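You operate a simulated robot arm through the tools that you are given. There is no shell and no other tool. Be economical: measure what you need, move in short steps, check, and stop when the job is done.

You are at the controls of a simulated two-armed robot. One attempt, no reset.

Task
A crooked board has jammed the drive: lock off and square it to the stop bar.
Fine: switch off and cover shut before the hand goes in; raise the bar; the board ends straight, within 8 mm of the bar; leave the guides as set; the drive stays locked off; other boards stay where they are.

It is judged by the outcome, as a careful person would: the job done as asked, and still so three seconds after it is handed in. It fails if anything else is knocked over, pushed out of place, dropped, spilled or broken. Lids that push on must go on centred and level and be pressed home; caps that screw on are set level and turned clockwise until they are tight.

Robot
Two 6-joint arms with two-finger grippers on one trunk, on a base that drives. Base frame: it is fixed to the floor where the robot stands at the start and does not move with it; the origin is under the middle of the robot, x ahead of it, y to its left, z up. Readings come in cm, degrees, newtons and seconds.
The left shoulder is at the start at [7, 17.6, 128], the right one opposite. With the tool pointing down near the work surface each hand reaches from about 44 to 76 cm from the robot's upright axis, wherever it stands, measured 20 degrees to its own side. Places, roughly: board [75, 125, 75]; drive switch [70, -10, 110]; guide handwheel [-150, 20, 90]; stop bar [-170, 0, 90]; switch cover [60, -10, 130]. Payload 2.45 kg a hand.
The TCP of each hand is the grasp point between the finger pads, 2.6 cm short of the fingertips. In the tool frame z runs along the fingers and y along their closing line. Largest opening 9.6 cm; the body of the gripper starts 6.9 cm behind the TCP.
Orientation is told as [roll, pitch, yaw] about the base's x, y, z axes, in that order, counted from this pose: with the fingers straight down and closing along the base's y, the tool's x points along the base's -x, its y along +y and its z along -z.

Tools
- The arms move only by the tool drive_tool. It takes "left_moves", "right_moves" or both (then of equal length, played together; a hand with none holds still); each is a list of rows, each an object of numbers (a shift or turn left out is 0, a gripper value left out holds the last): "x", "y", "z": the shift along the base's x, y, z in cm; "ax", "ay", "az": the turn, a rotation vector about the base's x, y, z in degrees; "claw": the opening, from 0 (shut) to 1 (fully open). In form: [{"x": .., "y": .., "z": .., "ax": .., "ay": .., "az": .., "claw": ..}, ...]. A call has 1 to 20 rows; each row is the pose to reach, as a shift and turn from the pose commanded when the call began. Rows are played at 5 a second. More than 5 cm and 8.6 degrees between two rows, or a gripper value outside its range, and nothing of the call is played. Where a pose cannot be reached the arm comes as near as it can. A force on the tool above 90 N (or 10 N above the force at the start of the call, whichever is more), or a blocked arm, ends the call early, and 0.2 s more pass. Each finger halts on what it meets, pressing with about 34 N; the grip force reading is that of the motor and also rises with nothing between the fingers. The clock runs only during rows and for 0.2 s after the last one: add rows that repeat a pose to give the fingers time. The reply holds the time, the measured pose of the TCP, the force on the tool along the base axes, the opening and the grip force, in the units named above and with some noise, with the torque about the TCP (base axes, N m) and any sound that the robot's microphone picked up.
- Cameras (640 x 400 px; columns grow to the right, rows downward): "scene" is now at [14.08, -0.2, 160.58]; the picture's right is [-0.01, -1.00, 0.00], its down [-0.51, 0.00, -0.86] and it looks along [0.86, -0.01, -0.51] (base axes); focal length 258 px, centre (320, 200). "left" rides on the left gripper at [8.2, -0.3, -9.8] in its tool frame; the picture's right is [0.04, 1.00, 0.00], its down [-0.73, 0.03, -0.68] and it looks along [-0.68, 0.03, 0.73] (tool axes); focal length 256 px, centre (320, 200). "right" rides on the right gripper at [8.2, 0.3, -9.8] in its tool frame; the picture's right is [-0.04, 1.00, 0.00], its down [-0.73, -0.03, -0.68] and it looks along [-0.68, -0.03, 0.73] (tool axes); focal length 256 px, centre (320, 200). There is no depth. A picture from a camera that has moved, and an enlarged one, comes with that camera's place and axes in the base frame and with its lens.
- camera(camera): a new picture of that camera. The clock stands still meanwhile.
- slide_trunk(by): slides the trunk up (or, below 0, down) by that many cm; the arms and the scene camera ride with it, the base frame stays. It gives what a move gives, with no picture.
- steer(legs): drives the robot by 1 to 6 legs, each [ahead, left, turn to the left] in cm, cm and degrees, along the robot's own axes; the way and the turn of a leg run together, so that a leg with both is an arc; at most 150 cm and 180 degrees a leg. The arms and the cameras ride along, it lands a little off, and it stops where it bumps. It gives what a move gives.
- head_to(pan, tilt): turns the head with the scene camera to pan (to the left, within 86 degrees either way) and tilt (down, from -29 to 69), counted from straight ahead of the robot. It gives what a move gives.
- zoom(camera, box): a new picture of the part [left, top, right, bottom] of that camera's present view, enlarged. The clock stands still meanwhile.
- close_job(): hands the job in; it is judged then, once.

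Go step by step. Nothing tells you exact positions but the pictures and the camera data: compare them with the known pose of the tool, close in by small moves and look again before you grip or let go. The budget is 120 turns and 100 pictures, counting those below and the enlarged ones. Unless the task says otherwise, let go and move clear before handing in.

The tools are called after "Request:" as name(argument=value, ...) on one line, values as JSON. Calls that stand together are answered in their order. drive_tool: Moves the arms, as the interface text tells. Its arguments: {"type":"object","properties":{"left_moves":{"type":"array"},"right_moves":{"type":"array"}},"required":[]} The other tools are called the same way: slide_trunk (by) slides the trunk up or down; steer (legs) drives the base; head_to (pan, tilt) turns the head that bears the scene camera; camera (camera) takes a picture; zoom (camera, box) takes an enlarged picture of a part of a camera's view; close_job () hands the job in.

At the start:

```text
time_s: 0.0
left_position: [59.57, 11.61, 148.31]
left_orientation: [0.0, -0.1, -0.1]
left_wrist_force: [-0.6, -0.1, 1.0]
left_moment: [-0.01, 0.01, 0.04]
left_finger_gap: 9.59
left_finger_force: 0.2
right_position: [53.74, -35.61, 147.18]
right_orientation: [0.0, 0.0, 0.0]
right_wrist_force: [-0.1, -0.2, -0.4]
right_moment: [0.01, -0.01, 0.0]
right_finger_gap: 9.6
right_finger_force: 0.0
trunk travel left (down, up): [-76.5, 7.5]
robot x, y, heading: [-0.13, -0.12, -0.1]
head pan, tilt: [-0.5, 30.6]
```

scene: 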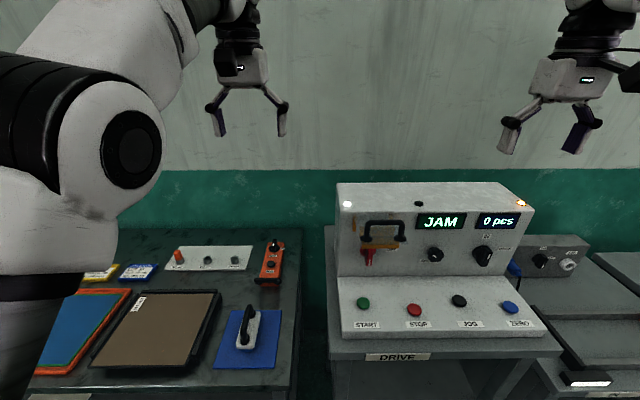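
right: 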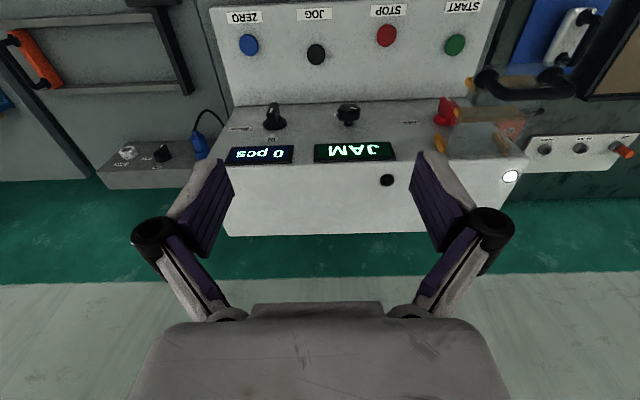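
left: 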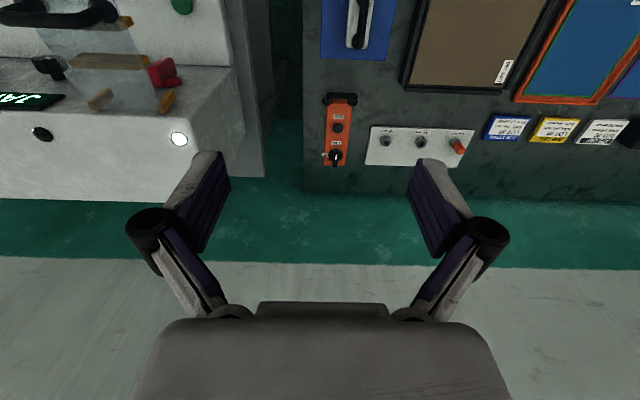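

I see a drive console ahead with a JAM display, a red rotary switch under a clear cover with a black handle, and other tables left and right. I'll look closer at the panel and around the cell first.

Request:
zoom(camera="scene", box=[330, 170, 550, 340])

Request:
head_to(pan=70, tilt=30)

Request:
camera(camera="scene")

Request:
head_to(pan=-70, tilt=30)

Request:
camera(camera="scene")

```text
2.35 times, centred on (440, 255) of scene
camera zoom: at [14.08, -0.2, 160.58], right [-0.01, -1.0, 0.0], down [-0.51, 0.0, -0.86], along [0.86, -0.01, -0.51], focal length 606 px, centre (38, 71)
```

zoom: 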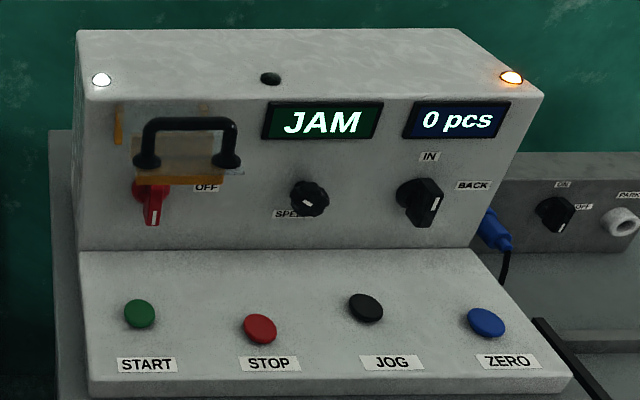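

```text
time_s: 1.4
left_position: [59.54, 11.57, 148.3]
left_orientation: [0.0, -0.1, 0.0]
left_wrist_force: [-0.7, 0.0, 0.4]
left_moment: [-0.01, 0.0, 0.03]
left_finger_gap: 9.58
left_finger_force: 0.2
right_position: [53.68, -35.6, 147.22]
right_orientation: [0.1, 0.0, 0.0]
right_wrist_force: [-0.4, -0.5, 0.3]
right_moment: [-0.04, 0.0, 0.01]
right_finger_gap: 9.57
right_finger_force: 0.1
trunk travel left (down, up): [-76.5, 7.5]
robot x, y, heading: [-0.44, 0.05, -0.2]
head pan, tilt: [70.0, 30.0]
```

```text
95 pictures are left
camera scene: at [8.16, 8.38, 160.67], right [0.94, -0.34, 0.0], down [-0.17, -0.47, -0.87], along [0.3, 0.81, -0.5], focal length 258 px, centre (320, 200)
```

scene: 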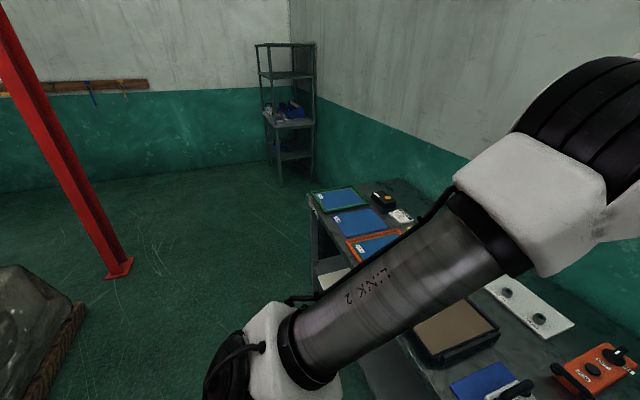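

```text
time_s: 3.6
left_position: [59.71, 11.66, 148.25]
left_orientation: [0.0, 0.0, -0.1]
left_wrist_force: [0.5, -0.2, -0.1]
left_moment: [0.01, 0.01, 0.02]
left_finger_gap: 9.57
left_finger_force: 0.0
right_position: [53.75, -35.74, 147.13]
right_orientation: [-0.1, 0.0, -0.1]
right_wrist_force: [-0.4, -0.7, 0.2]
right_moment: [0.0, 0.01, 0.0]
right_finger_gap: 9.62
right_finger_force: 0.1
trunk travel left (down, up): [-76.5, 7.5]
robot x, y, heading: [0.13, -0.02, -0.2]
head pan, tilt: [-70.0, 30.0]
```

```text
94 pictures are left
camera scene: at [8.16, -8.62, 160.67], right [-0.94, -0.34, 0.0], down [-0.17, 0.47, -0.87], along [0.3, -0.81, -0.5], focal length 258 px, centre (320, 200)
```

scene: 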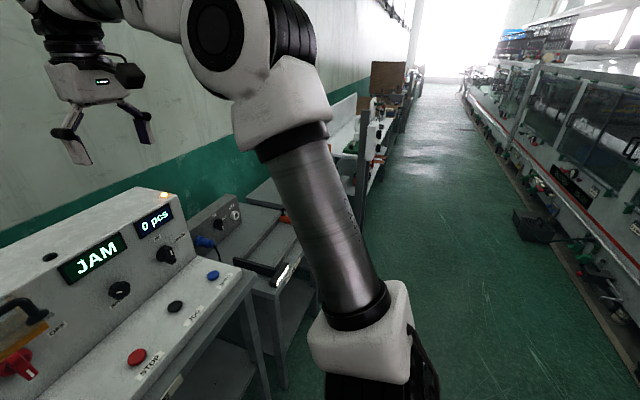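

The stop bar and handwheel should be behind me. I'll turn the base left by 90° (clear at this arm height) and look.

Request:
steer(legs=[[0, 0, 90]])

Request:
head_to(pan=80, tilt=25)

Request:
camera(camera="scene")

Request:
head_to(pan=0, tilt=30)

Request:
camera(camera="scene")

```text
time_s: 7.9
left_position: [-11.9, 59.48, 148.32]
left_orientation: [0.0, -0.1, 90.5]
left_wrist_force: [-0.3, 0.0, 0.6]
left_moment: [-0.01, -0.03, 0.01]
left_finger_gap: 9.59
left_finger_force: 0.1
right_position: [35.37, 53.96, 147.06]
right_orientation: [0.0, 0.0, 90.3]
right_wrist_force: [-0.2, -0.1, 0.6]
right_moment: [0.01, -0.04, 0.04]
right_finger_gap: 9.58
right_finger_force: 0.0
trunk travel left (down, up): [-76.5, 7.5]
robot x, y, heading: [0.28, 0.18, 90.2]
head pan, tilt: [-70.0, 30.0]
```

```text
time_s: 10.2
left_position: [-12.09, 59.51, 148.41]
left_orientation: [0.0, 0.0, 90.3]
left_wrist_force: [-0.3, 0.7, 0.1]
left_moment: [-0.02, 0.0, 0.0]
left_finger_gap: 9.58
left_finger_force: 0.0
right_position: [35.31, 53.85, 147.1]
right_orientation: [-0.1, 0.0, 90.3]
right_wrist_force: [0.6, -0.7, -0.5]
right_moment: [0.0, 0.03, 0.04]
right_finger_gap: 9.61
right_finger_force: 0.1
trunk travel left (down, up): [-76.5, 7.5]
robot x, y, heading: [0.12, -0.25, 90.2]
head pan, tilt: [80.0, 25.0]
```

```text
93 pictures are left
camera scene: at [-9.08, 6.47, 161.47], right [0.17, 0.99, 0.0], down [0.42, -0.07, -0.91], along [-0.89, 0.15, -0.42], focal length 258 px, centre (320, 200)
```

scene: 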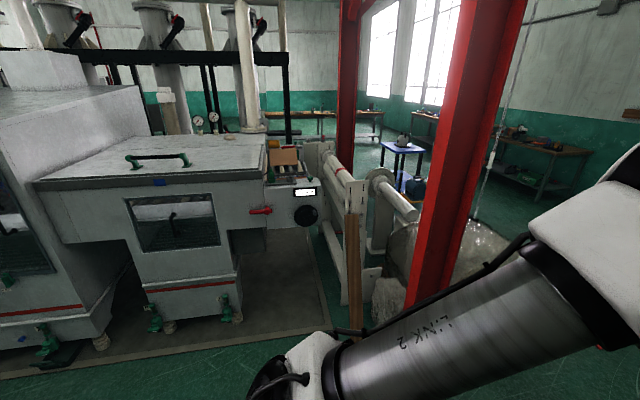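

```text
time_s: 11.8
left_position: [-12.11, 59.63, 148.24]
left_orientation: [0.0, -0.1, 90.4]
left_wrist_force: [-0.1, -0.5, -0.5]
left_moment: [-0.01, 0.01, -0.01]
left_finger_gap: 9.58
left_finger_force: 0.0
right_position: [35.37, 53.95, 147.24]
right_orientation: [-0.1, -0.1, 90.4]
right_wrist_force: [0.9, 0.1, 0.5]
right_moment: [0.01, -0.02, -0.01]
right_finger_gap: 9.62
right_finger_force: 0.0
trunk travel left (down, up): [-76.5, 7.5]
robot x, y, heading: [-0.12, 0.23, 90.6]
head pan, tilt: [0.0, 30.0]
```

```text
92 pictures are left
camera scene: at [-0.07, 13.97, 160.67], right [1.0, 0.01, 0.0], down [0.0, -0.5, -0.87], along [-0.01, 0.87, -0.5], focal length 258 px, centre (320, 200)
```

scene: 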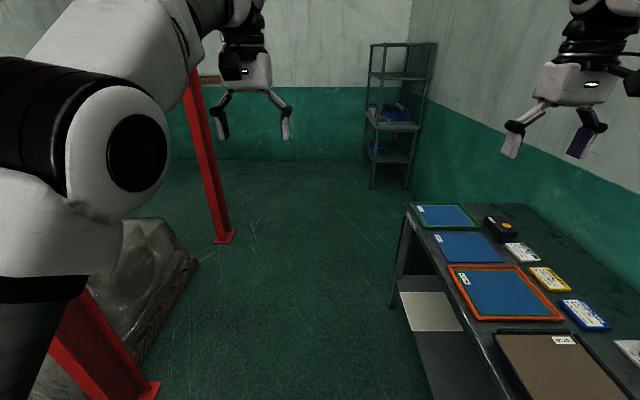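

The black handwheel and stop bar are on the feed machine behind. I'll zoom there for an overview before going back to the drive switch.

Request:
head_to(pan=80, tilt=25)

Request:
zoom(camera="scene", box=[220, 110, 380, 260])

Request:
steer(legs=[[0, 0, -90]])

Request:
head_to(pan=-10, tilt=40)

Request:
camera(camera="scene")

Request:
zoom(camera="scene", box=[250, 120, 400, 220])

```text
time_s: 13.3
left_position: [-12.02, 59.51, 148.3]
left_orientation: [0.0, -0.1, 90.4]
left_wrist_force: [0.2, 0.5, 1.2]
left_moment: [0.01, 0.04, 0.0]
left_finger_gap: 9.58
left_finger_force: 0.0
right_position: [35.4, 53.84, 147.06]
right_orientation: [0.0, -0.1, 90.4]
right_wrist_force: [-0.4, -0.2, -0.5]
right_moment: [0.01, 0.03, -0.01]
right_finger_gap: 9.59
right_finger_force: 0.1
trunk travel left (down, up): [-76.5, 7.5]
robot x, y, heading: [0.14, 0.53, 90.6]
head pan, tilt: [80.0, 25.0]
```

```text
2.67 times, centred on (300, 185) of scene
camera zoom: at [-9.08, 6.48, 161.47], right [0.17, 0.99, 0.0], down [0.42, -0.07, -0.91], along [-0.89, 0.15, -0.42], focal length 687 px, centre (373, 240)
```

zoom: 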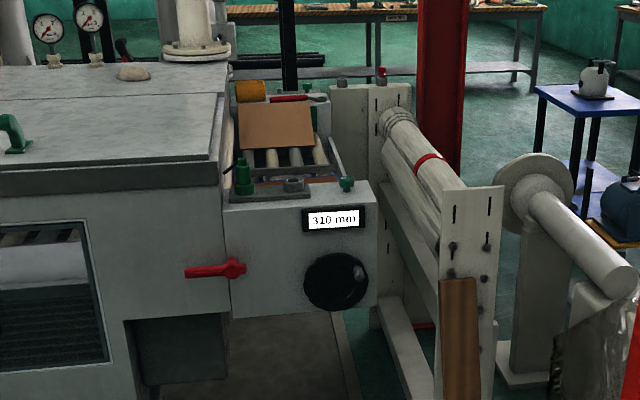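

```text
time_s: 17.5
left_position: [59.46, 12.23, 148.33]
left_orientation: [0.0, -0.2, 0.5]
left_wrist_force: [-0.2, 0.2, -0.2]
left_moment: [0.0, 0.0, 0.0]
left_finger_gap: 9.62
left_finger_force: 0.1
right_position: [54.07, -35.14, 147.16]
right_orientation: [0.0, 0.0, 0.5]
right_wrist_force: [0.3, -0.6, -0.1]
right_moment: [0.0, 0.0, -0.04]
right_finger_gap: 9.62
right_finger_force: 0.1
trunk travel left (down, up): [-76.5, 7.5]
robot x, y, heading: [-0.19, 0.02, 0.6]
head pan, tilt: [80.0, 25.0]
```

```text
time_s: 19.2
left_position: [59.48, 12.26, 148.36]
left_orientation: [0.0, -0.2, 0.4]
left_wrist_force: [-0.3, -0.2, -0.3]
left_moment: [-0.01, 0.03, -0.04]
left_finger_gap: 9.59
left_finger_force: 0.0
right_position: [53.98, -35.45, 147.11]
right_orientation: [0.0, 0.0, 0.6]
right_wrist_force: [-0.2, -0.1, 0.2]
right_moment: [-0.01, -0.03, -0.01]
right_finger_gap: 9.64
right_finger_force: 0.1
trunk travel left (down, up): [-76.5, 7.5]
robot x, y, heading: [-0.07, 0.28, 0.6]
head pan, tilt: [-10.0, 40.0]
```

```text
90 pictures are left
camera scene: at [13.45, -1.47, 159.14], right [-0.16, -0.99, 0.0], down [-0.63, 0.11, -0.77], along [0.76, -0.13, -0.64], focal length 258 px, centre (320, 200)
```

scene: 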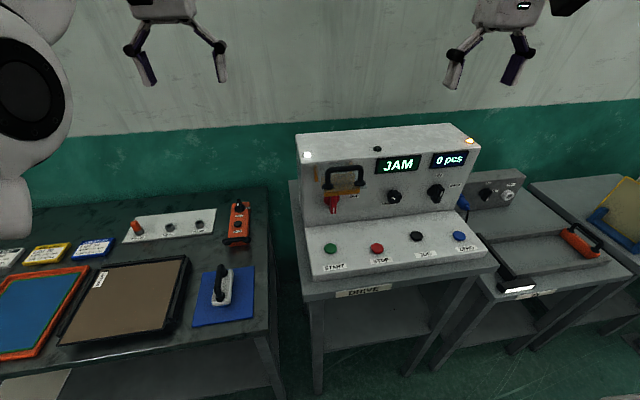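

```text
4.00 times, centred on (325, 170) of scene
camera zoom: at [13.45, -1.47, 159.14], right [-0.16, -0.99, 0.0], down [-0.63, 0.11, -0.77], along [0.76, -0.13, -0.64], focal length 1030 px, centre (300, 320)
```

zoom: 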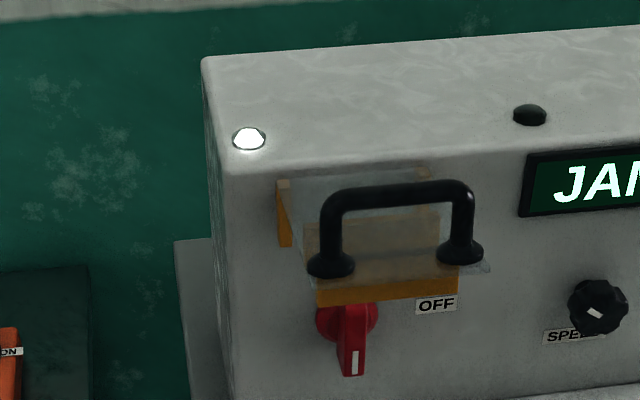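

The cover (clear flap with black handle) stands open above the red switch, about (66,-14,112), its pointer down with OFF to the right. I'll bring the right hand in front of it, pitched forward, to look at it closely.

Request:
drive_tool(right_moves=[{"x": -3, "y": 1, "z": -2, "ay": -7}, {"x": -6, "y": 2, "z": -4, "ay": -14}, {"x": -8, "y": 5, "z": -7, "ay": -21}, {"x": -9, "y": 8, "z": -10, "ay": -28}, {"x": -10, "y": 11, "z": -13, "ay": -35}, {"x": -10, "y": 14, "z": -16, "ay": -42}, {"x": -10, "y": 17, "z": -19, "ay": -49}, {"x": -10, "y": 19, "z": -22, "ay": -55}, {"x": -10, "y": 20, "z": -25, "ay": -60}])

Request:
camera(camera="right")

Request:
camera(camera="scene")

```text
time_s: 21.2
left_position: [59.63, 11.68, 148.25]
left_orientation: [0.1, 0.1, 0.4]
left_wrist_force: [0.2, -0.7, -0.8]
left_moment: [0.05, 0.02, 0.02]
left_finger_gap: 9.59
left_finger_force: 0.1
right_position: [50.7, -19.31, 125.07]
right_orientation: [8.8, -56.3, -6.8]
right_wrist_force: [0.0, -0.6, 0.7]
right_moment: [0.09, 0.02, 0.08]
right_finger_gap: 9.63
right_finger_force: 0.0
right hand out of reach, approached as far as the arm can: row 2, 3, 4, 5, 6, 7, 8, 9
trunk travel left (down, up): [-76.5, 7.5]
robot x, y, heading: [-0.24, 0.02, 0.6]
head pan, tilt: [-10.0, 40.0]
```

```text
88 pictures are left
camera right: at [38.12, -18.93, 123.7], right [0.01, 0.99, 0.12], down [-0.16, -0.11, 0.98], along [0.99, -0.03, 0.16], focal length 256 px, centre (320, 200)
```

right: 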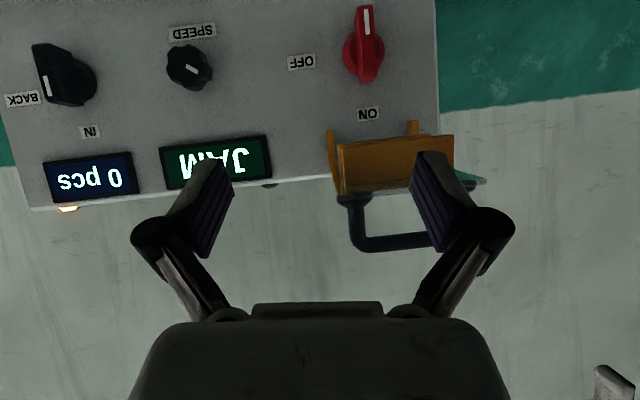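

```text
87 pictures are left
camera scene: at [13.59, -1.23, 158.9], right [-0.08, -1.0, 0.0], down [-0.66, 0.05, -0.75], along [0.75, -0.06, -0.66], focal length 258 px, centre (320, 200)
```

scene: 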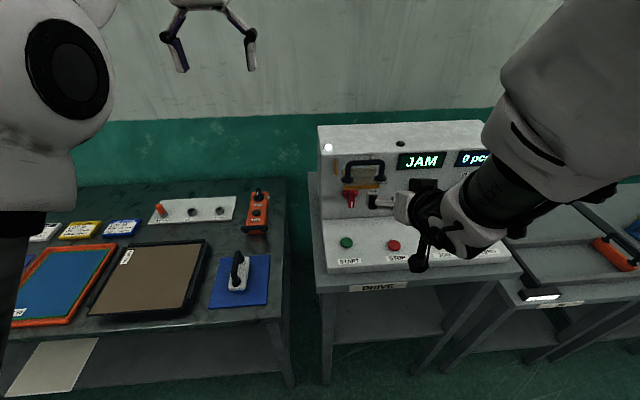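

I can see labels ON (above) and OFF (to the right) around the red switch; I'll zoom to see which way its mark points.

Request:
zoom(camera="right", box=[270, 0, 480, 130])

```text
3.05 times, centred on (375, 65) of right
camera zoom: at [38.12, -18.93, 123.7], right [0.01, 0.99, 0.12], down [-0.16, -0.11, 0.98], along [0.99, -0.03, 0.16], focal length 780 px, centre (152, 611)
```

zoom: 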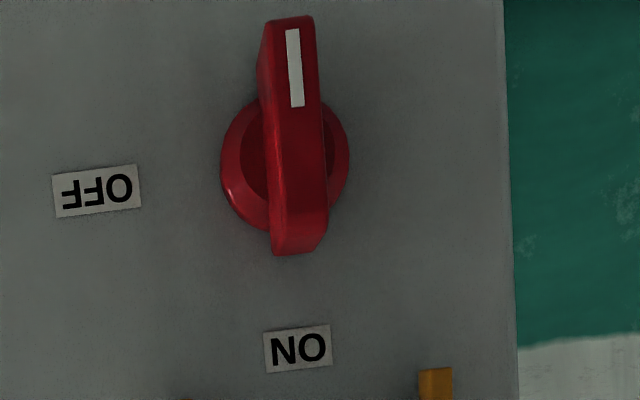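

Request:
zoom(camera="right", box=[0, 0, 300, 215])

```text
1.86 times, centred on (150, 108) of right
camera zoom: at [38.12, -18.93, 123.7], right [0.01, 0.99, 0.12], down [-0.16, -0.11, 0.98], along [0.99, -0.03, 0.16], focal length 476 px, centre (636, 372)
```

zoom: 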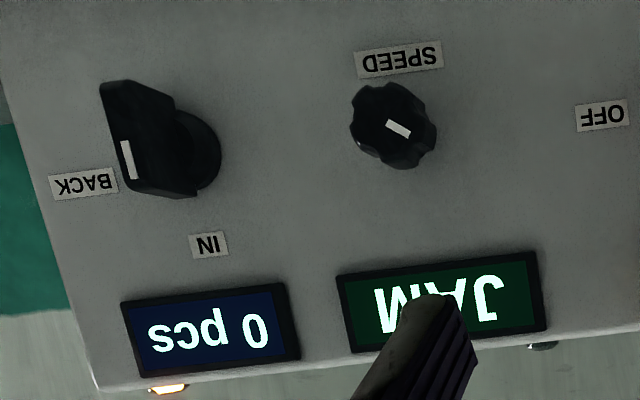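

The mark points straight down (neither ON nor OFF), OFF is to the right, so I plan to grip the bar (about y -13.3, z 113) and turn it toward OFF. First I drop the hand below the cover, in front of the knob.

Request:
drive_tool(right_moves=[{"x": 1, "z": -3}, {"x": 3, "z": -6}, {"x": 5, "z": -9}])

Request:
camera(camera="right")

```text
time_s: 22.0
left_position: [58.41, 12.35, 148.7]
left_orientation: [-0.1, -0.5, 0.5]
left_wrist_force: [0.4, -0.5, -0.2]
left_moment: [0.03, 0.03, -0.01]
left_finger_gap: 9.6
left_finger_force: 0.0
right_position: [53.82, -16.9, 126.3]
right_orientation: [7.0, -58.7, -4.1]
right_wrist_force: [-37.4, 9.9, 18.1]
right_moment: [0.81, -0.57, 1.73]
right_finger_gap: 9.6
right_finger_force: 0.0
right hand out of reach, approached as far as the arm can: row 1, 2, 3
trunk travel left (down, up): [-76.5, 7.5]
robot x, y, heading: [-0.24, 0.23, 0.4]
head pan, tilt: [-10.0, 40.0]
```

```text
84 pictures are left
camera right: at [41.25, -16.95, 124.36], right [-0.01, 1.0, 0.1], down [-0.2, -0.1, 0.98], along [0.98, -0.01, 0.2], focal length 256 px, centre (320, 200)
```

right: 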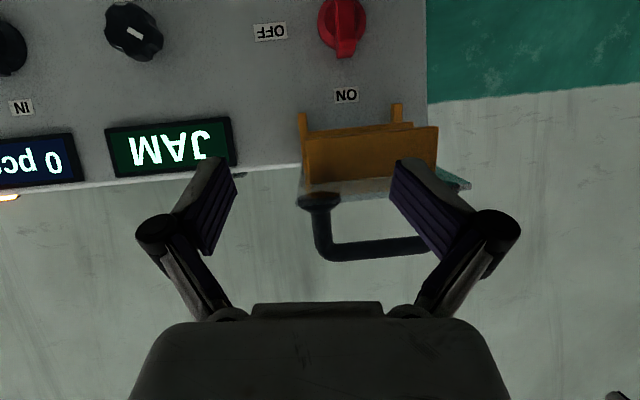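

The finger is pressing on the cover and the arm is cramped, so I back the base off 20 cm.

Request:
steer(legs=[[-20, 0, 0]])

Request:
drive_tool(right_moves=[{"x": 1}, {"x": 2}])

Request:
camera(camera="scene")

```text
time_s: 23.6
left_position: [39.93, 11.97, 148.1]
left_orientation: [0.1, 0.1, 0.5]
left_wrist_force: [0.7, -0.4, 0.2]
left_moment: [0.0, 0.03, 0.0]
left_finger_gap: 9.6
left_finger_force: 0.0
right_position: [35.17, -17.41, 124.88]
right_orientation: [7.0, -57.0, -4.0]
right_wrist_force: [0.2, 0.2, -0.4]
right_moment: [-0.01, 0.01, 0.0]
right_finger_gap: 9.61
right_finger_force: 0.0
trunk travel left (down, up): [-76.5, 7.5]
robot x, y, heading: [-19.72, -0.55, 0.4]
head pan, tilt: [-10.0, 40.0]
```

```text
time_s: 24.2
left_position: [39.76, 11.98, 148.15]
left_orientation: [0.1, 0.1, 0.5]
left_wrist_force: [0.4, 0.0, 0.2]
left_moment: [0.0, 0.03, -0.01]
left_finger_gap: 9.59
left_finger_force: 0.0
right_position: [36.89, -17.25, 125.25]
right_orientation: [7.0, -56.9, -3.9]
right_wrist_force: [-1.2, -0.1, 0.0]
right_moment: [-0.02, -0.02, -0.01]
right_finger_gap: 9.61
right_finger_force: 0.1
right hand out of reach, approached as far as the arm can: row 2
trunk travel left (down, up): [-76.5, 7.5]
robot x, y, heading: [-19.71, -0.03, 0.4]
head pan, tilt: [-10.0, 40.0]
```

```text
83 pictures are left
camera scene: at [-6.27, -1.64, 159.11], right [-0.17, -0.99, 0.0], down [-0.64, 0.11, -0.76], along [0.75, -0.13, -0.64], focal length 258 px, centre (320, 200)
```

scene: 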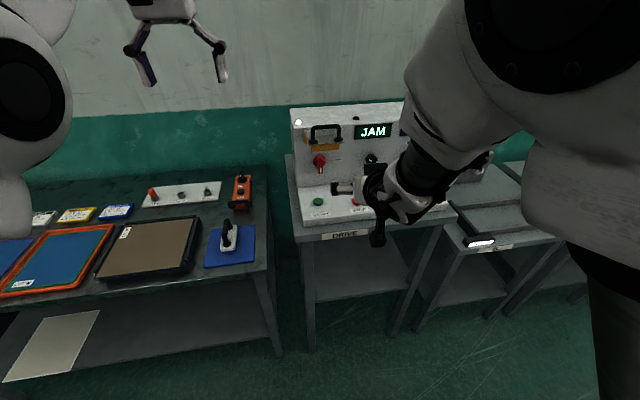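

Now there is room; I move the hand forward and down, straightening the orientation, to a point in front of the knob.

Request:
drive_tool(right_moves=[{"x": 3, "y": 1, "z": -2, "ax": -1, "ay": -2, "az": -0.5}, {"x": 6, "y": 2, "z": -4, "ax": -2, "ay": -4, "az": -1}, {"x": 10, "y": 3, "z": -6, "ax": -3, "ay": -6, "az": -1.5}, {"x": 14, "y": 4, "z": -9, "ax": -3.8, "ay": -8, "az": -2}, {"x": 14, "y": 4, "z": -9, "ax": -3.8, "ay": -8, "az": -2}])

Request:
camera(camera="right")

```text
refused: row 4 steps farther than a row can; nothing moved
```

```text
82 pictures are left
camera right: at [24.26, -17.13, 123.72], right [-0.01, 0.99, 0.1], down [-0.17, -0.1, 0.98], along [0.99, -0.01, 0.17], focal length 256 px, centre (320, 200)
```

right: 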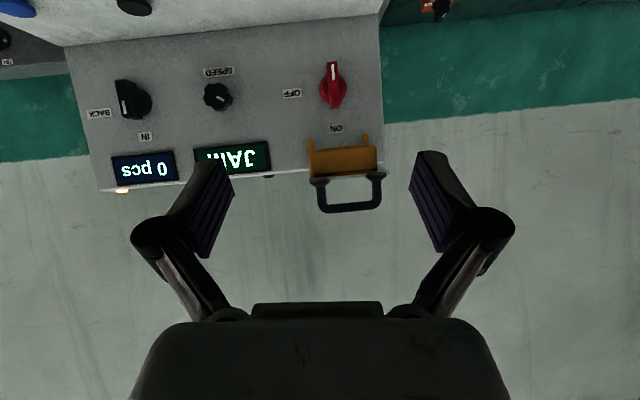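

Request:
drive_tool(right_moves=[{"x": 3, "y": 1, "z": -2, "ax": -1, "ay": -2, "az": -0.5}, {"x": 6, "y": 2, "z": -4, "ax": -2, "ay": -4, "az": -1}, {"x": 9, "y": 3, "z": -6, "ax": -3, "ay": -6, "az": -1.5}, {"x": 12, "y": 4, "z": -9, "ax": -3.8, "ay": -8, "az": -2}, {"x": 14, "y": 4, "z": -9, "ax": -3.8, "ay": -8, "az": -2}])

Request:
camera(camera="right")

```text
time_s: 25.4
left_position: [40.17, 11.49, 148.06]
left_orientation: [0.2, 0.3, 0.4]
left_wrist_force: [0.9, 0.8, -0.3]
left_moment: [0.03, 0.04, 0.03]
left_finger_gap: 9.59
left_finger_force: 0.1
right_position: [52.1, -15.53, 123.91]
right_orientation: [6.6, -59.7, 1.0]
right_wrist_force: [1.5, -0.5, -0.3]
right_moment: [0.03, -0.01, 0.05]
right_finger_gap: 9.57
right_finger_force: 0.3
right hand out of reach, approached as far as the arm can: row 1, 2, 3, 4, 5
trunk travel left (down, up): [-76.5, 7.5]
robot x, y, heading: [-20.06, -0.25, 0.1]
head pan, tilt: [-10.0, 40.0]
```

```text
81 pictures are left
camera right: at [39.59, -16.51, 121.84], right [-0.1, 0.99, 0.09], down [-0.21, -0.11, 0.97], along [0.97, 0.08, 0.22], focal length 256 px, centre (320, 200)
```

right: 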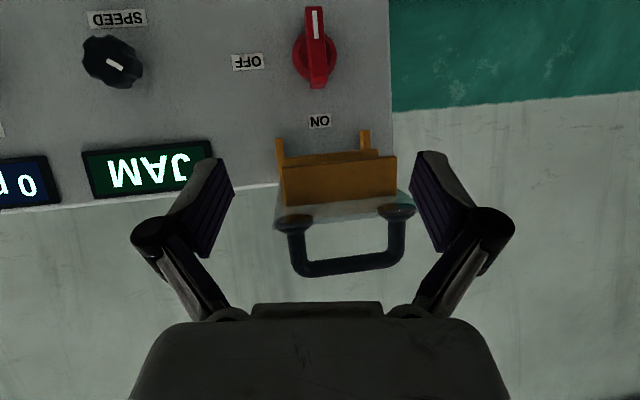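

The arm can't get lower from this shoulder height; I back off a bit more and lower the trunk.

Request:
steer(legs=[[-8, 0, 0]])

Request:
slide_trunk(by=-14)

Request:
camera(camera="right")

```text
time_s: 26.4
left_position: [32.28, 12.05, 147.85]
left_orientation: [0.1, 0.3, 0.5]
left_wrist_force: [0.4, -0.3, -0.5]
left_moment: [-0.02, 0.07, 0.03]
left_finger_gap: 9.6
left_finger_force: 0.1
right_position: [44.18, -15.3, 123.88]
right_orientation: [6.7, -59.6, 0.9]
right_wrist_force: [0.7, -0.4, -0.2]
right_moment: [0.0, 0.0, 0.04]
right_finger_gap: 9.59
right_finger_force: 0.1
trunk travel left (down, up): [-76.5, 7.5]
robot x, y, heading: [-28.34, -0.09, 0.6]
head pan, tilt: [-10.0, 40.0]
```

```text
time_s: 28.1
left_position: [31.6, 11.85, 134.17]
left_orientation: [0.0, 0.0, 0.6]
left_wrist_force: [0.4, 0.9, -0.7]
left_moment: [-0.03, -0.01, 0.01]
left_finger_gap: 9.59
left_finger_force: 0.0
right_position: [43.71, -15.19, 110.2]
right_orientation: [6.7, -60.0, 1.0]
right_wrist_force: [0.9, -0.7, 0.6]
right_moment: [0.0, 0.01, -0.02]
right_finger_gap: 9.61
right_finger_force: 0.2
trunk travel left (down, up): [-62.5, 21.5]
robot x, y, heading: [-28.15, -0.46, 0.3]
head pan, tilt: [-10.0, 40.0]
```

```text
80 pictures are left
camera right: at [31.17, -16.25, 108.14], right [-0.1, 0.99, 0.09], down [-0.21, -0.11, 0.97], along [0.97, 0.07, 0.22], focal length 256 px, centre (320, 200)
```

right: 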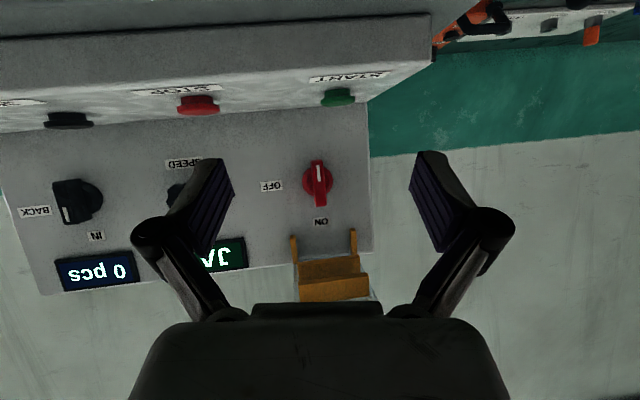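

Now level with the knob. I move forward to just before it and straighten the hand.

Request:
drive_tool(right_moves=[{"x": 3.5, "y": 0.4, "z": 2, "ax": -0.8, "ay": -2, "az": -1.7}, {"x": 7, "y": 0.8, "z": 4, "ax": -1.7, "ay": -4, "az": -3.4}, {"x": 10.5, "y": 1.2, "z": 4.2, "ax": -2.5, "ay": -6, "az": -5.1}, {"x": 14, "y": 1.7, "z": 4.2, "ax": -3.4, "ay": -8, "az": -6.8}, {"x": 14, "y": 1.7, "z": 4.2, "ax": -3.4, "ay": -8, "az": -6.8}])

Request:
camera(camera="right")

Request:
camera(camera="scene")

```text
time_s: 29.3
left_position: [31.61, 12.19, 134.27]
left_orientation: [-0.1, 0.0, 0.6]
left_wrist_force: [-0.9, 0.1, 0.5]
left_moment: [-0.04, 0.01, 0.0]
left_finger_gap: 9.59
left_finger_force: 0.1
right_position: [54.09, -19.35, 113.24]
right_orientation: [-0.1, -61.7, 7.0]
right_wrist_force: [-1.6, -0.1, 0.4]
right_moment: [-0.01, 0.0, -0.05]
right_finger_gap: 9.59
right_finger_force: 0.1
right hand out of reach, approached as far as the arm can: row 1, 2, 3, 4
trunk travel left (down, up): [-62.5, 21.5]
robot x, y, heading: [-27.91, -0.02, 0.6]
head pan, tilt: [-10.0, 40.0]
```

```text
79 pictures are left
camera right: at [41.77, -20.47, 110.72], right [-0.1, 0.99, 0.03], down [-0.25, -0.06, 0.97], along [0.96, 0.09, 0.25], focal length 256 px, centre (320, 200)
```

right: 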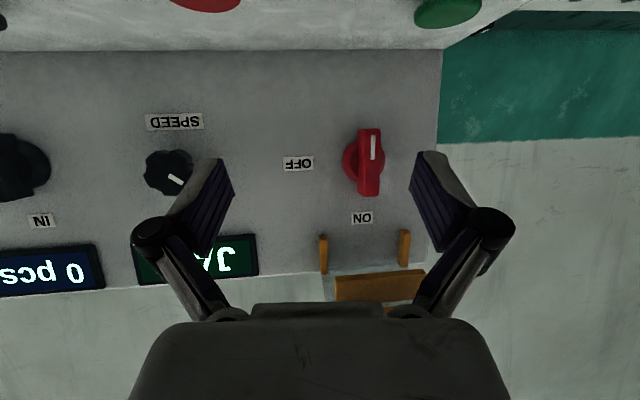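

```text
78 pictures are left
camera scene: at [-14.62, -1.38, 145.15], right [-0.16, -0.99, 0.0], down [-0.63, 0.1, -0.77], along [0.76, -0.13, -0.64], focal length 258 px, centre (320, 200)
```

scene: 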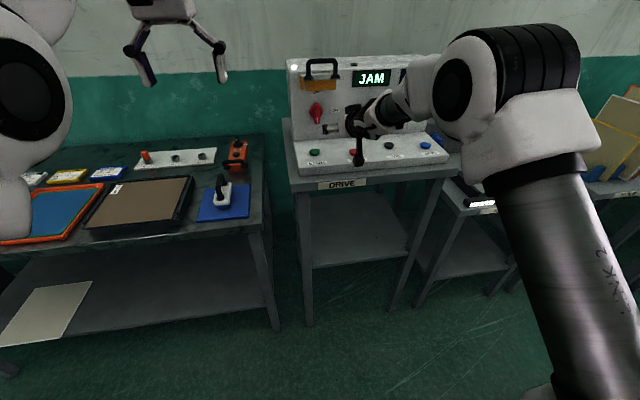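

Request:
drive_tool(right_moves=[{"x": 0}, {"x": 0}])

```text
time_s: 29.9
left_position: [31.58, 12.14, 134.27]
left_orientation: [0.0, 0.0, 0.5]
left_wrist_force: [-2.1, 0.8, -0.2]
left_moment: [0.0, 0.01, 0.01]
left_finger_gap: 9.59
left_finger_force: 0.1
right_position: [54.22, -19.49, 113.28]
right_orientation: [0.1, -61.7, 6.8]
right_wrist_force: [0.6, 1.0, 0.2]
right_moment: [0.02, -0.01, 0.0]
right_finger_gap: 9.59
right_finger_force: 0.1
trunk travel left (down, up): [-62.5, 21.5]
robot x, y, heading: [-27.77, -0.3, 0.6]
head pan, tilt: [-10.0, 40.0]
```

The arm prefers work on its own side, so I shift the base left 15 cm and then bring the hand back over.

Request:
steer(legs=[[0, 15, 0]])

Request:
drive_tool(right_moves=[{"y": -3, "ay": -1, "az": -2}, {"y": -6, "ay": -2, "az": -4}, {"y": -9, "ay": -4, "az": -6}, {"y": -9, "ay": -4, "az": -6}])

```text
time_s: 31.3
left_position: [31.46, 26.58, 134.23]
left_orientation: [0.1, 0.1, 0.6]
left_wrist_force: [-0.3, 0.3, -0.7]
left_moment: [-0.02, 0.0, 0.02]
left_finger_gap: 9.61
left_finger_force: 0.1
right_position: [54.14, -4.96, 113.0]
right_orientation: [0.3, -61.8, 6.6]
right_wrist_force: [0.1, 0.4, 0.8]
right_moment: [0.02, 0.01, 0.04]
right_finger_gap: 9.6
right_finger_force: 0.0
trunk travel left (down, up): [-62.5, 21.5]
robot x, y, heading: [-27.92, 14.84, 0.3]
head pan, tilt: [-10.0, 40.0]
```

```text
time_s: 32.3
left_position: [31.41, 26.73, 134.18]
left_orientation: [0.0, 0.0, 0.5]
left_wrist_force: [-0.6, 0.4, 0.8]
left_moment: [0.02, -0.01, 0.01]
left_finger_gap: 9.61
left_finger_force: 0.2
right_position: [54.11, -12.9, 113.23]
right_orientation: [0.0, -64.9, 1.8]
right_wrist_force: [0.1, -0.5, -0.3]
right_moment: [0.03, -0.02, 0.01]
right_finger_gap: 9.59
right_finger_force: 0.0
right hand out of reach, approached as far as the arm can: row 3, 4
trunk travel left (down, up): [-62.5, 21.5]
robot x, y, heading: [-28.37, 14.66, 0.6]
head pan, tilt: [-10.0, 40.0]
```

Request:
drive_tool(right_moves=[{"x": 2.5, "y": -0.3}, {"x": 5, "y": -0.6, "az": -1}])

Request:
camera(camera="right")

Request:
camera(camera="scene")

```text
time_s: 32.9
left_position: [31.51, 26.75, 134.23]
left_orientation: [0.0, 0.1, 0.5]
left_wrist_force: [0.0, 0.2, -0.2]
left_moment: [-0.02, 0.0, -0.04]
left_finger_gap: 9.63
left_finger_force: 0.0
right_position: [59.11, -13.53, 113.04]
right_orientation: [-0.4, -65.6, 0.1]
right_wrist_force: [0.2, -0.8, 1.1]
right_moment: [-0.03, -0.03, -0.04]
right_finger_gap: 9.59
right_finger_force: 0.0
trunk travel left (down, up): [-62.5, 21.5]
robot x, y, heading: [-28.71, 14.8, 0.6]
head pan, tilt: [-10.0, 40.0]
```

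```text
77 pictures are left
camera right: at [46.85, -13.16, 109.72], right [0.02, 1.0, 0.03], down [-0.32, -0.03, 0.95], along [0.95, -0.03, 0.32], focal length 256 px, centre (320, 200)
```

right: 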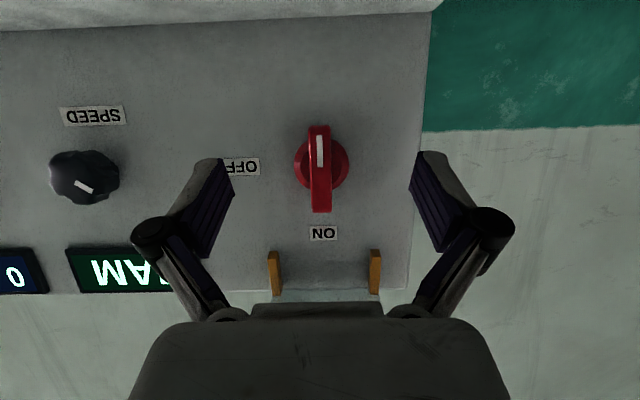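

```text
76 pictures are left
camera scene: at [-14.57, 13.12, 145.13], right [-0.17, -0.99, 0.0], down [-0.63, 0.11, -0.77], along [0.75, -0.13, -0.64], focal length 258 px, centre (320, 200)
```

scene: 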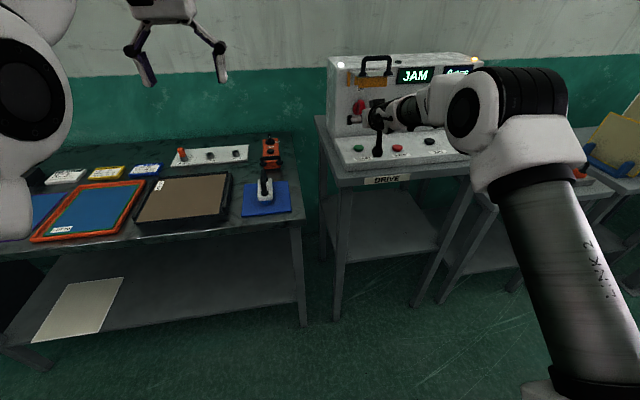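

The knob axis is about (67,-13.6,114). I move forward 3 cm and check for contact, then close.

Request:
drive_tool(right_moves=[{"x": 1.5, "z": 1}, {"x": 3.5, "z": 1.8}, {"x": 3.5, "z": 1.8}])

Request:
camera(camera="right")

```text
time_s: 33.7
left_position: [31.37, 26.73, 134.3]
left_orientation: [-0.1, 0.0, 0.6]
left_wrist_force: [0.2, -0.2, 0.2]
left_moment: [0.0, -0.01, -0.02]
left_finger_gap: 9.62
left_finger_force: 0.0
right_position: [61.16, -12.65, 114.67]
right_orientation: [1.8, -67.3, 0.3]
right_wrist_force: [-0.3, -0.8, 0.8]
right_moment: [0.01, -0.01, 0.01]
right_finger_gap: 9.6
right_finger_force: 0.0
right hand out of reach, approached as far as the arm can: row 1, 2
trunk travel left (down, up): [-62.5, 21.5]
robot x, y, heading: [-28.11, 14.38, 0.6]
head pan, tilt: [-10.0, 40.0]
```

```text
75 pictures are left
camera right: at [48.98, -12.7, 111.01], right [-0.02, 1.0, 0.05], down [-0.34, -0.05, 0.94], along [0.94, 0.0, 0.34], focal length 256 px, centre (320, 200)
```

right: 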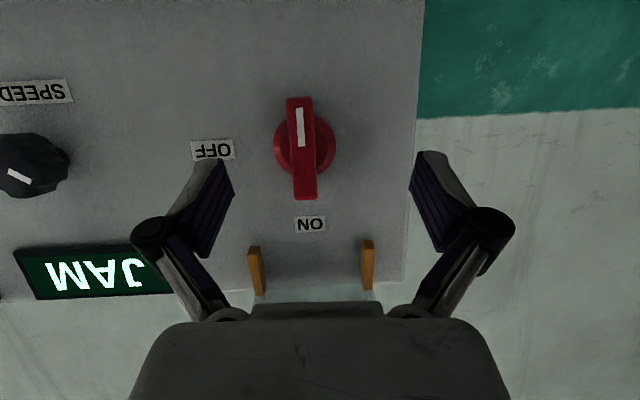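

The arm is at full stretch; I pull the hand back 6 cm, drive the base forward 9 cm, and continue.

Request:
drive_tool(right_moves=[{"x": -3}, {"x": -6}])

Request:
steer(legs=[[7, 0, 0]])

Request:
drive_tool(right_moves=[{"y": -0.7, "ax": -1}, {"x": 1, "y": -0.7, "ax": -1}])

```text
time_s: 34.3
left_position: [31.24, 26.79, 134.29]
left_orientation: [0.0, -0.1, 0.5]
left_wrist_force: [0.7, -0.1, -0.4]
left_moment: [0.0, -0.03, 0.0]
left_finger_gap: 9.59
left_finger_force: 0.1
right_position: [58.41, -13.08, 114.96]
right_orientation: [0.6, -65.5, 1.2]
right_wrist_force: [-1.3, -0.3, 0.2]
right_moment: [0.01, -0.02, -0.02]
right_finger_gap: 9.58
right_finger_force: 0.0
right hand out of reach, approached as far as the arm can: row 1, 2
trunk travel left (down, up): [-62.5, 21.5]
robot x, y, heading: [-27.95, 14.12, 0.3]
head pan, tilt: [-10.0, 40.0]
```

```text
time_s: 35.3
left_position: [38.4, 26.67, 134.16]
left_orientation: [0.1, 0.0, 0.5]
left_wrist_force: [0.1, 0.0, -0.3]
left_moment: [-0.02, -0.02, -0.04]
left_finger_gap: 9.62
left_finger_force: 0.0
right_position: [65.48, -13.03, 114.74]
right_orientation: [1.2, -65.4, 0.2]
right_wrist_force: [-5.8, -1.6, -6.7]
right_moment: [-0.02, -1.01, 0.11]
right_finger_gap: 9.6
right_finger_force: 0.1
trunk travel left (down, up): [-62.5, 21.5]
robot x, y, heading: [-21.08, 14.42, 0.5]
head pan, tilt: [-10.0, 40.0]
```

```text
time_s: 35.9
left_position: [38.3, 26.72, 134.18]
left_orientation: [0.0, -0.1, 0.4]
left_wrist_force: [0.6, -1.7, 0.1]
left_moment: [-0.04, 0.01, 0.0]
left_finger_gap: 9.6
left_finger_force: 0.1
right_position: [65.87, -13.77, 114.7]
right_orientation: [-1.0, -65.5, 2.3]
right_wrist_force: [-12.9, 0.0, -6.9]
right_moment: [0.01, -0.52, -0.84]
right_finger_gap: 9.63
right_finger_force: 0.0
right hand out of reach, approached as far as the arm can: row 2
trunk travel left (down, up): [-62.5, 21.5]
robot x, y, heading: [-20.95, 14.84, 0.2]
head pan, tilt: [-10.0, 40.0]
```

Fingertips touch the panel (x≈68). I back off 0.7 cm and look before closing.

Request:
drive_tool(right_moves=[{"x": -0.8, "z": -0.5}])

Request:
camera(camera="right")

```text
time_s: 36.3
left_position: [38.52, 26.92, 134.26]
left_orientation: [0.1, -0.1, 0.4]
left_wrist_force: [0.1, 0.1, -0.2]
left_moment: [0.03, -0.01, -0.01]
left_finger_gap: 9.59
left_finger_force: 0.1
right_position: [65.65, -13.55, 114.67]
right_orientation: [-1.1, -65.5, 2.6]
right_wrist_force: [-0.2, -0.3, -0.3]
right_moment: [-0.02, -0.01, -0.01]
right_finger_gap: 9.6
right_finger_force: 0.0
right hand out of reach, approached as far as the arm can: row 1
trunk travel left (down, up): [-62.5, 21.5]
robot x, y, heading: [-20.92, 14.66, 0.5]
head pan, tilt: [-10.0, 40.0]
```

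```text
74 pictures are left
camera right: at [53.37, -13.56, 111.26], right [-0.01, 1.0, 0.03], down [-0.31, -0.03, 0.95], along [0.95, 0.0, 0.31], focal length 256 px, centre (320, 200)
```

right: 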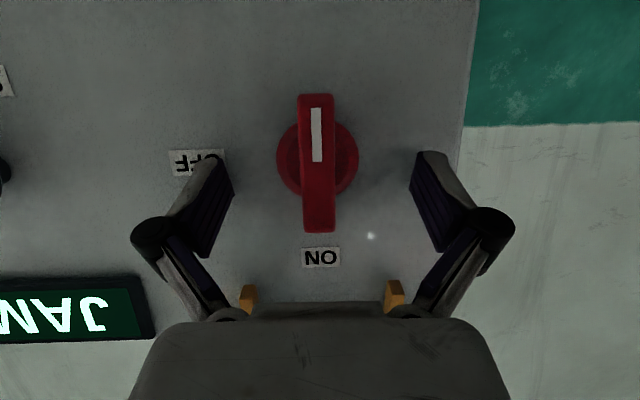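

Aligned over the bar. I close the fingers on it.

Request:
drive_tool(right_moves=[{"claw": 0.5}, {"claw": 0.1}, {"claw": 0.1}, {"claw": 0.1}])

Request:
camera(camera="right")

```text
time_s: 37.3
left_position: [37.23, 26.69, 134.71]
left_orientation: [0.1, -0.6, 0.4]
left_wrist_force: [0.4, -0.2, -0.4]
left_moment: [0.02, 0.03, 0.03]
left_finger_gap: 9.59
left_finger_force: 0.1
right_position: [64.38, -13.76, 115.26]
right_orientation: [-1.0, -65.9, 2.4]
right_wrist_force: [-56.0, -2.9, 0.8]
right_moment: [-0.03, 0.53, -0.25]
right_finger_gap: 4.04
right_finger_force: 45.3
trunk travel left (down, up): [-62.5, 21.5]
robot x, y, heading: [-20.77, 14.57, 0.2]
head pan, tilt: [-10.0, 40.0]
```

```text
73 pictures are left
camera right: at [52.2, -13.7, 111.8], right [-0.01, 1.0, 0.03], down [-0.32, -0.03, 0.95], along [0.95, 0.0, 0.32], focal length 256 px, centre (320, 200)
```

right: 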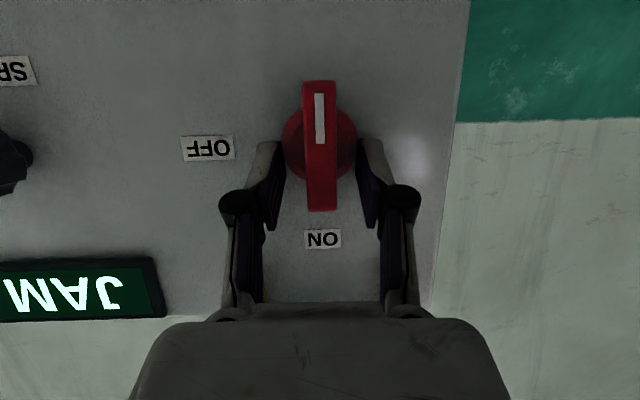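

The fingertips closed on the base disc, not the bar, and press the panel. I open a bit, retreat 2 cm and close on the bar.

Request:
drive_tool(right_moves=[{"claw": 0.55}, {"x": -1.5, "claw": 0.55}, {"x": -1.8, "claw": 0.4}])

Request:
camera(camera="right")

```text
time_s: 38.1
left_position: [38.31, 26.79, 134.35]
left_orientation: [0.1, -0.1, 0.5]
left_wrist_force: [-0.6, -0.4, 1.2]
left_moment: [0.01, -0.01, 0.0]
left_finger_gap: 9.59
left_finger_force: 0.1
right_position: [63.86, -13.59, 114.58]
right_orientation: [-1.2, -65.5, 2.4]
right_wrist_force: [-1.2, 0.1, -0.2]
right_moment: [0.01, 0.04, 0.04]
right_finger_gap: 3.89
right_finger_force: 0.6
trunk travel left (down, up): [-62.5, 21.5]
robot x, y, heading: [-20.98, 14.49, 0.8]
head pan, tilt: [-10.0, 40.0]
```

```text
72 pictures are left
camera right: at [51.47, -13.56, 111.22], right [-0.01, 1.0, 0.03], down [-0.31, -0.03, 0.95], along [0.95, 0.0, 0.31], focal length 256 px, centre (320, 200)
```

right: 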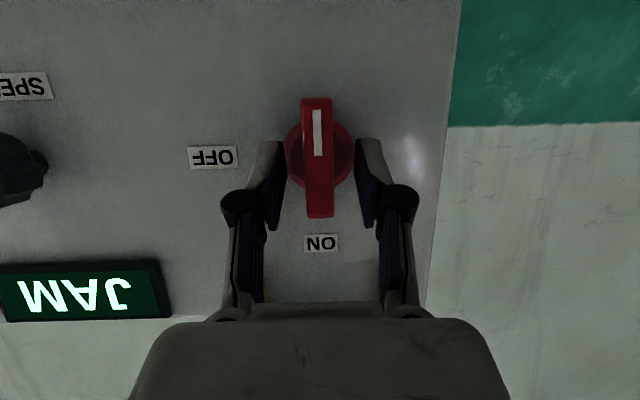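

Request:
drive_tool(right_moves=[{"x": -0.4, "claw": 0.3}, {"x": -0.4, "claw": 0.1}, {"x": -0.4, "claw": 0.1}])

Request:
camera(camera="right")

```text
time_s: 38.9
left_position: [38.5, 26.76, 134.16]
left_orientation: [0.0, 0.1, 0.5]
left_wrist_force: [-0.1, 0.8, -0.1]
left_moment: [0.01, -0.03, 0.01]
left_finger_gap: 9.58
left_finger_force: 0.0
right_position: [63.52, -13.63, 114.49]
right_orientation: [-1.0, -65.5, 2.4]
right_wrist_force: [4.2, -2.6, 0.4]
right_moment: [-0.01, -0.29, -0.36]
right_finger_gap: 1.48
right_finger_force: 40.9
trunk travel left (down, up): [-62.5, 21.5]
robot x, y, heading: [-20.74, 14.7, 0.6]
head pan, tilt: [-10.0, 40.0]
```

```text
71 pictures are left
camera right: at [51.18, -13.63, 111.15], right [-0.01, 1.0, 0.03], down [-0.31, -0.03, 0.95], along [0.95, 0.0, 0.31], focal length 256 px, centre (320, 200)
```

right: 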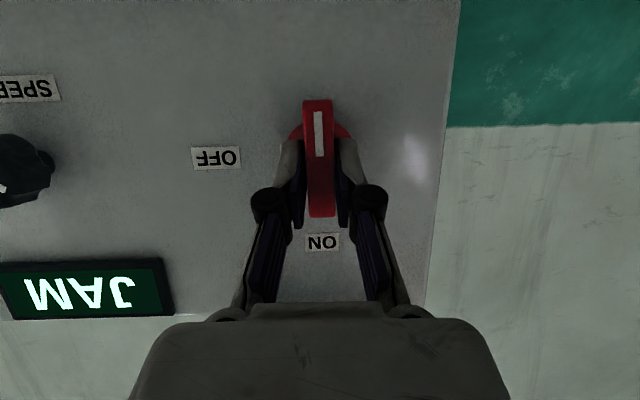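

Gripped on the bar (1.5 cm). I try a small turn toward OFF (counter-clockwise from here) and watch the torque.

Request:
drive_tool(right_moves=[{"ax": -7}, {"ax": -14}, {"ax": -20}, {"ax": -20}])

Request:
camera(camera="right")

```text
time_s: 39.9
left_position: [38.12, 27.0, 134.39]
left_orientation: [0.0, 0.0, 0.6]
left_wrist_force: [1.0, 0.6, 0.2]
left_moment: [-0.05, -0.04, -0.01]
left_finger_gap: 9.59
left_finger_force: 0.0
right_position: [62.54, -13.82, 112.87]
right_orientation: [-26.1, -58.0, 22.1]
right_wrist_force: [-2.2, -18.3, 6.3]
right_moment: [0.11, 0.48, -0.67]
right_finger_gap: 1.5
right_finger_force: 41.0
right hand out of reach, approached as far as the arm can: row 1, 2, 3, 4
trunk travel left (down, up): [-62.5, 21.5]
robot x, y, heading: [-21.21, 14.97, 0.5]
head pan, tilt: [-10.0, 40.0]
```

```text
70 pictures are left
camera right: at [50.05, -13.84, 110.59], right [0.03, 0.98, -0.2], down [-0.23, 0.2, 0.95], along [0.97, 0.02, 0.23], focal length 256 px, centre (320, 200)
```

right: 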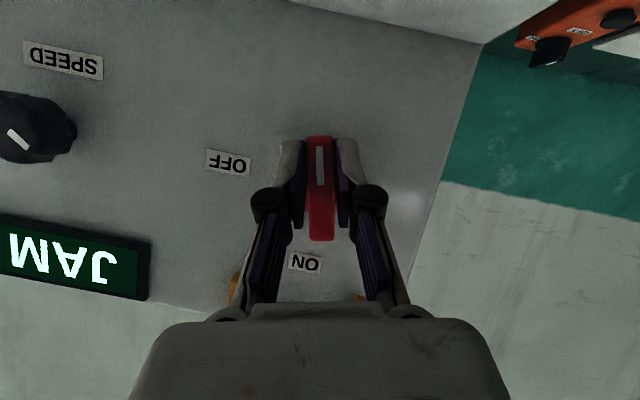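

The bar turns easily with the hand (about 12° so far). I keep turning.

Request:
drive_tool(right_moves=[{"z": 0.5, "ax": -7}, {"z": 1, "ax": -14}, {"z": 1, "ax": -21}, {"z": 1, "ax": -28}, {"z": 1, "ax": -35}, {"z": 1, "ax": -42}, {"z": 1, "ax": -49}])

Request:
camera(camera="right")

```text
time_s: 41.5
left_position: [38.77, 26.8, 134.17]
left_orientation: [0.0, 0.1, 0.4]
left_wrist_force: [-1.1, -0.4, -0.1]
left_moment: [-0.01, 0.01, -0.02]
left_finger_gap: 9.61
left_finger_force: 0.1
right_position: [63.07, -13.46, 113.72]
right_orientation: [-75.7, -20.1, 59.2]
right_wrist_force: [-23.1, 10.0, -40.6]
right_moment: [0.05, 0.23, -0.52]
right_finger_gap: 1.52
right_finger_force: 41.4
trunk travel left (down, up): [-62.5, 21.5]
robot x, y, heading: [-20.97, 15.01, 0.3]
head pan, tilt: [-10.0, 40.0]
```

```text
69 pictures are left
camera right: at [50.65, -15.8, 112.83], right [-0.02, 0.45, -0.89], down [-0.24, 0.87, 0.44], along [0.97, 0.23, 0.09], focal length 256 px, centre (320, 200)
```

right: 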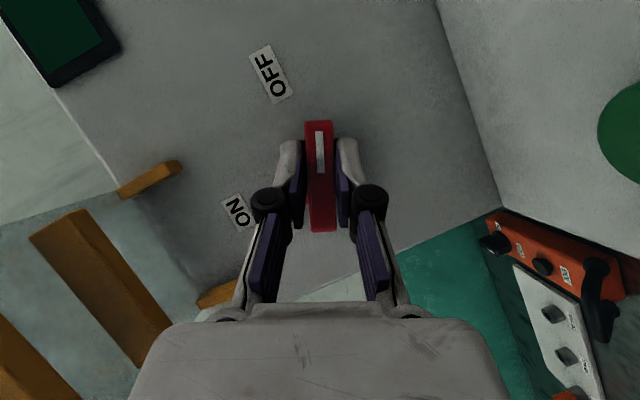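

About 62° turned, mark nearing OFF. I turn the remaining ~28°, easing the vertical load.

Request:
drive_tool(right_moves=[{"x": -0.2, "z": -0.4, "ax": -5}, {"x": -0.2, "z": -0.6, "ax": -12}, {"x": -0.2, "z": -0.6, "ax": -19}, {"x": -0.2, "z": -0.6, "ax": -26}, {"x": -0.2, "z": -0.6, "ax": -30}, {"x": -0.2, "z": -0.6, "ax": -30}])

Request:
camera(camera="right")

```text
time_s: 42.9
left_position: [38.78, 26.88, 133.91]
left_orientation: [0.0, 0.3, 0.5]
left_wrist_force: [0.8, 0.6, -0.1]
left_moment: [-0.05, -0.01, 0.02]
left_finger_gap: 9.62
left_finger_force: 0.0
right_position: [63.1, -13.38, 113.41]
right_orientation: [-91.0, 5.8, 61.5]
right_wrist_force: [-3.0, 12.8, -26.9]
right_moment: [1.31, -0.02, 0.67]
right_finger_gap: 1.68
right_finger_force: 42.4
trunk travel left (down, up): [-62.5, 21.5]
robot x, y, heading: [-20.71, 14.34, 0.7]
head pan, tilt: [-10.0, 40.0]
```

```text
68 pictures are left
camera right: at [50.67, -15.94, 113.82], right [-0.01, -0.06, -1.0], down [-0.25, 0.97, -0.06], along [0.97, 0.25, -0.03], focal length 256 px, centre (320, 200)
```

right: 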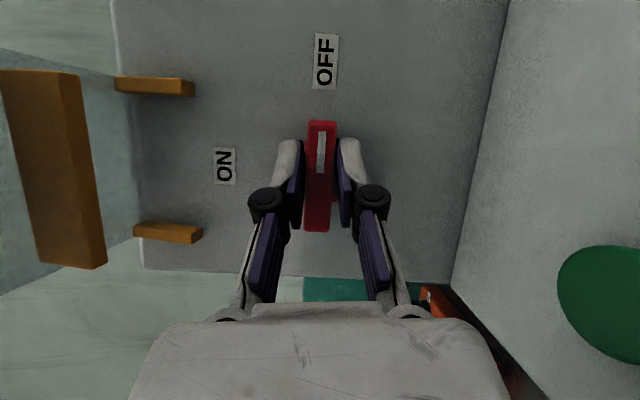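

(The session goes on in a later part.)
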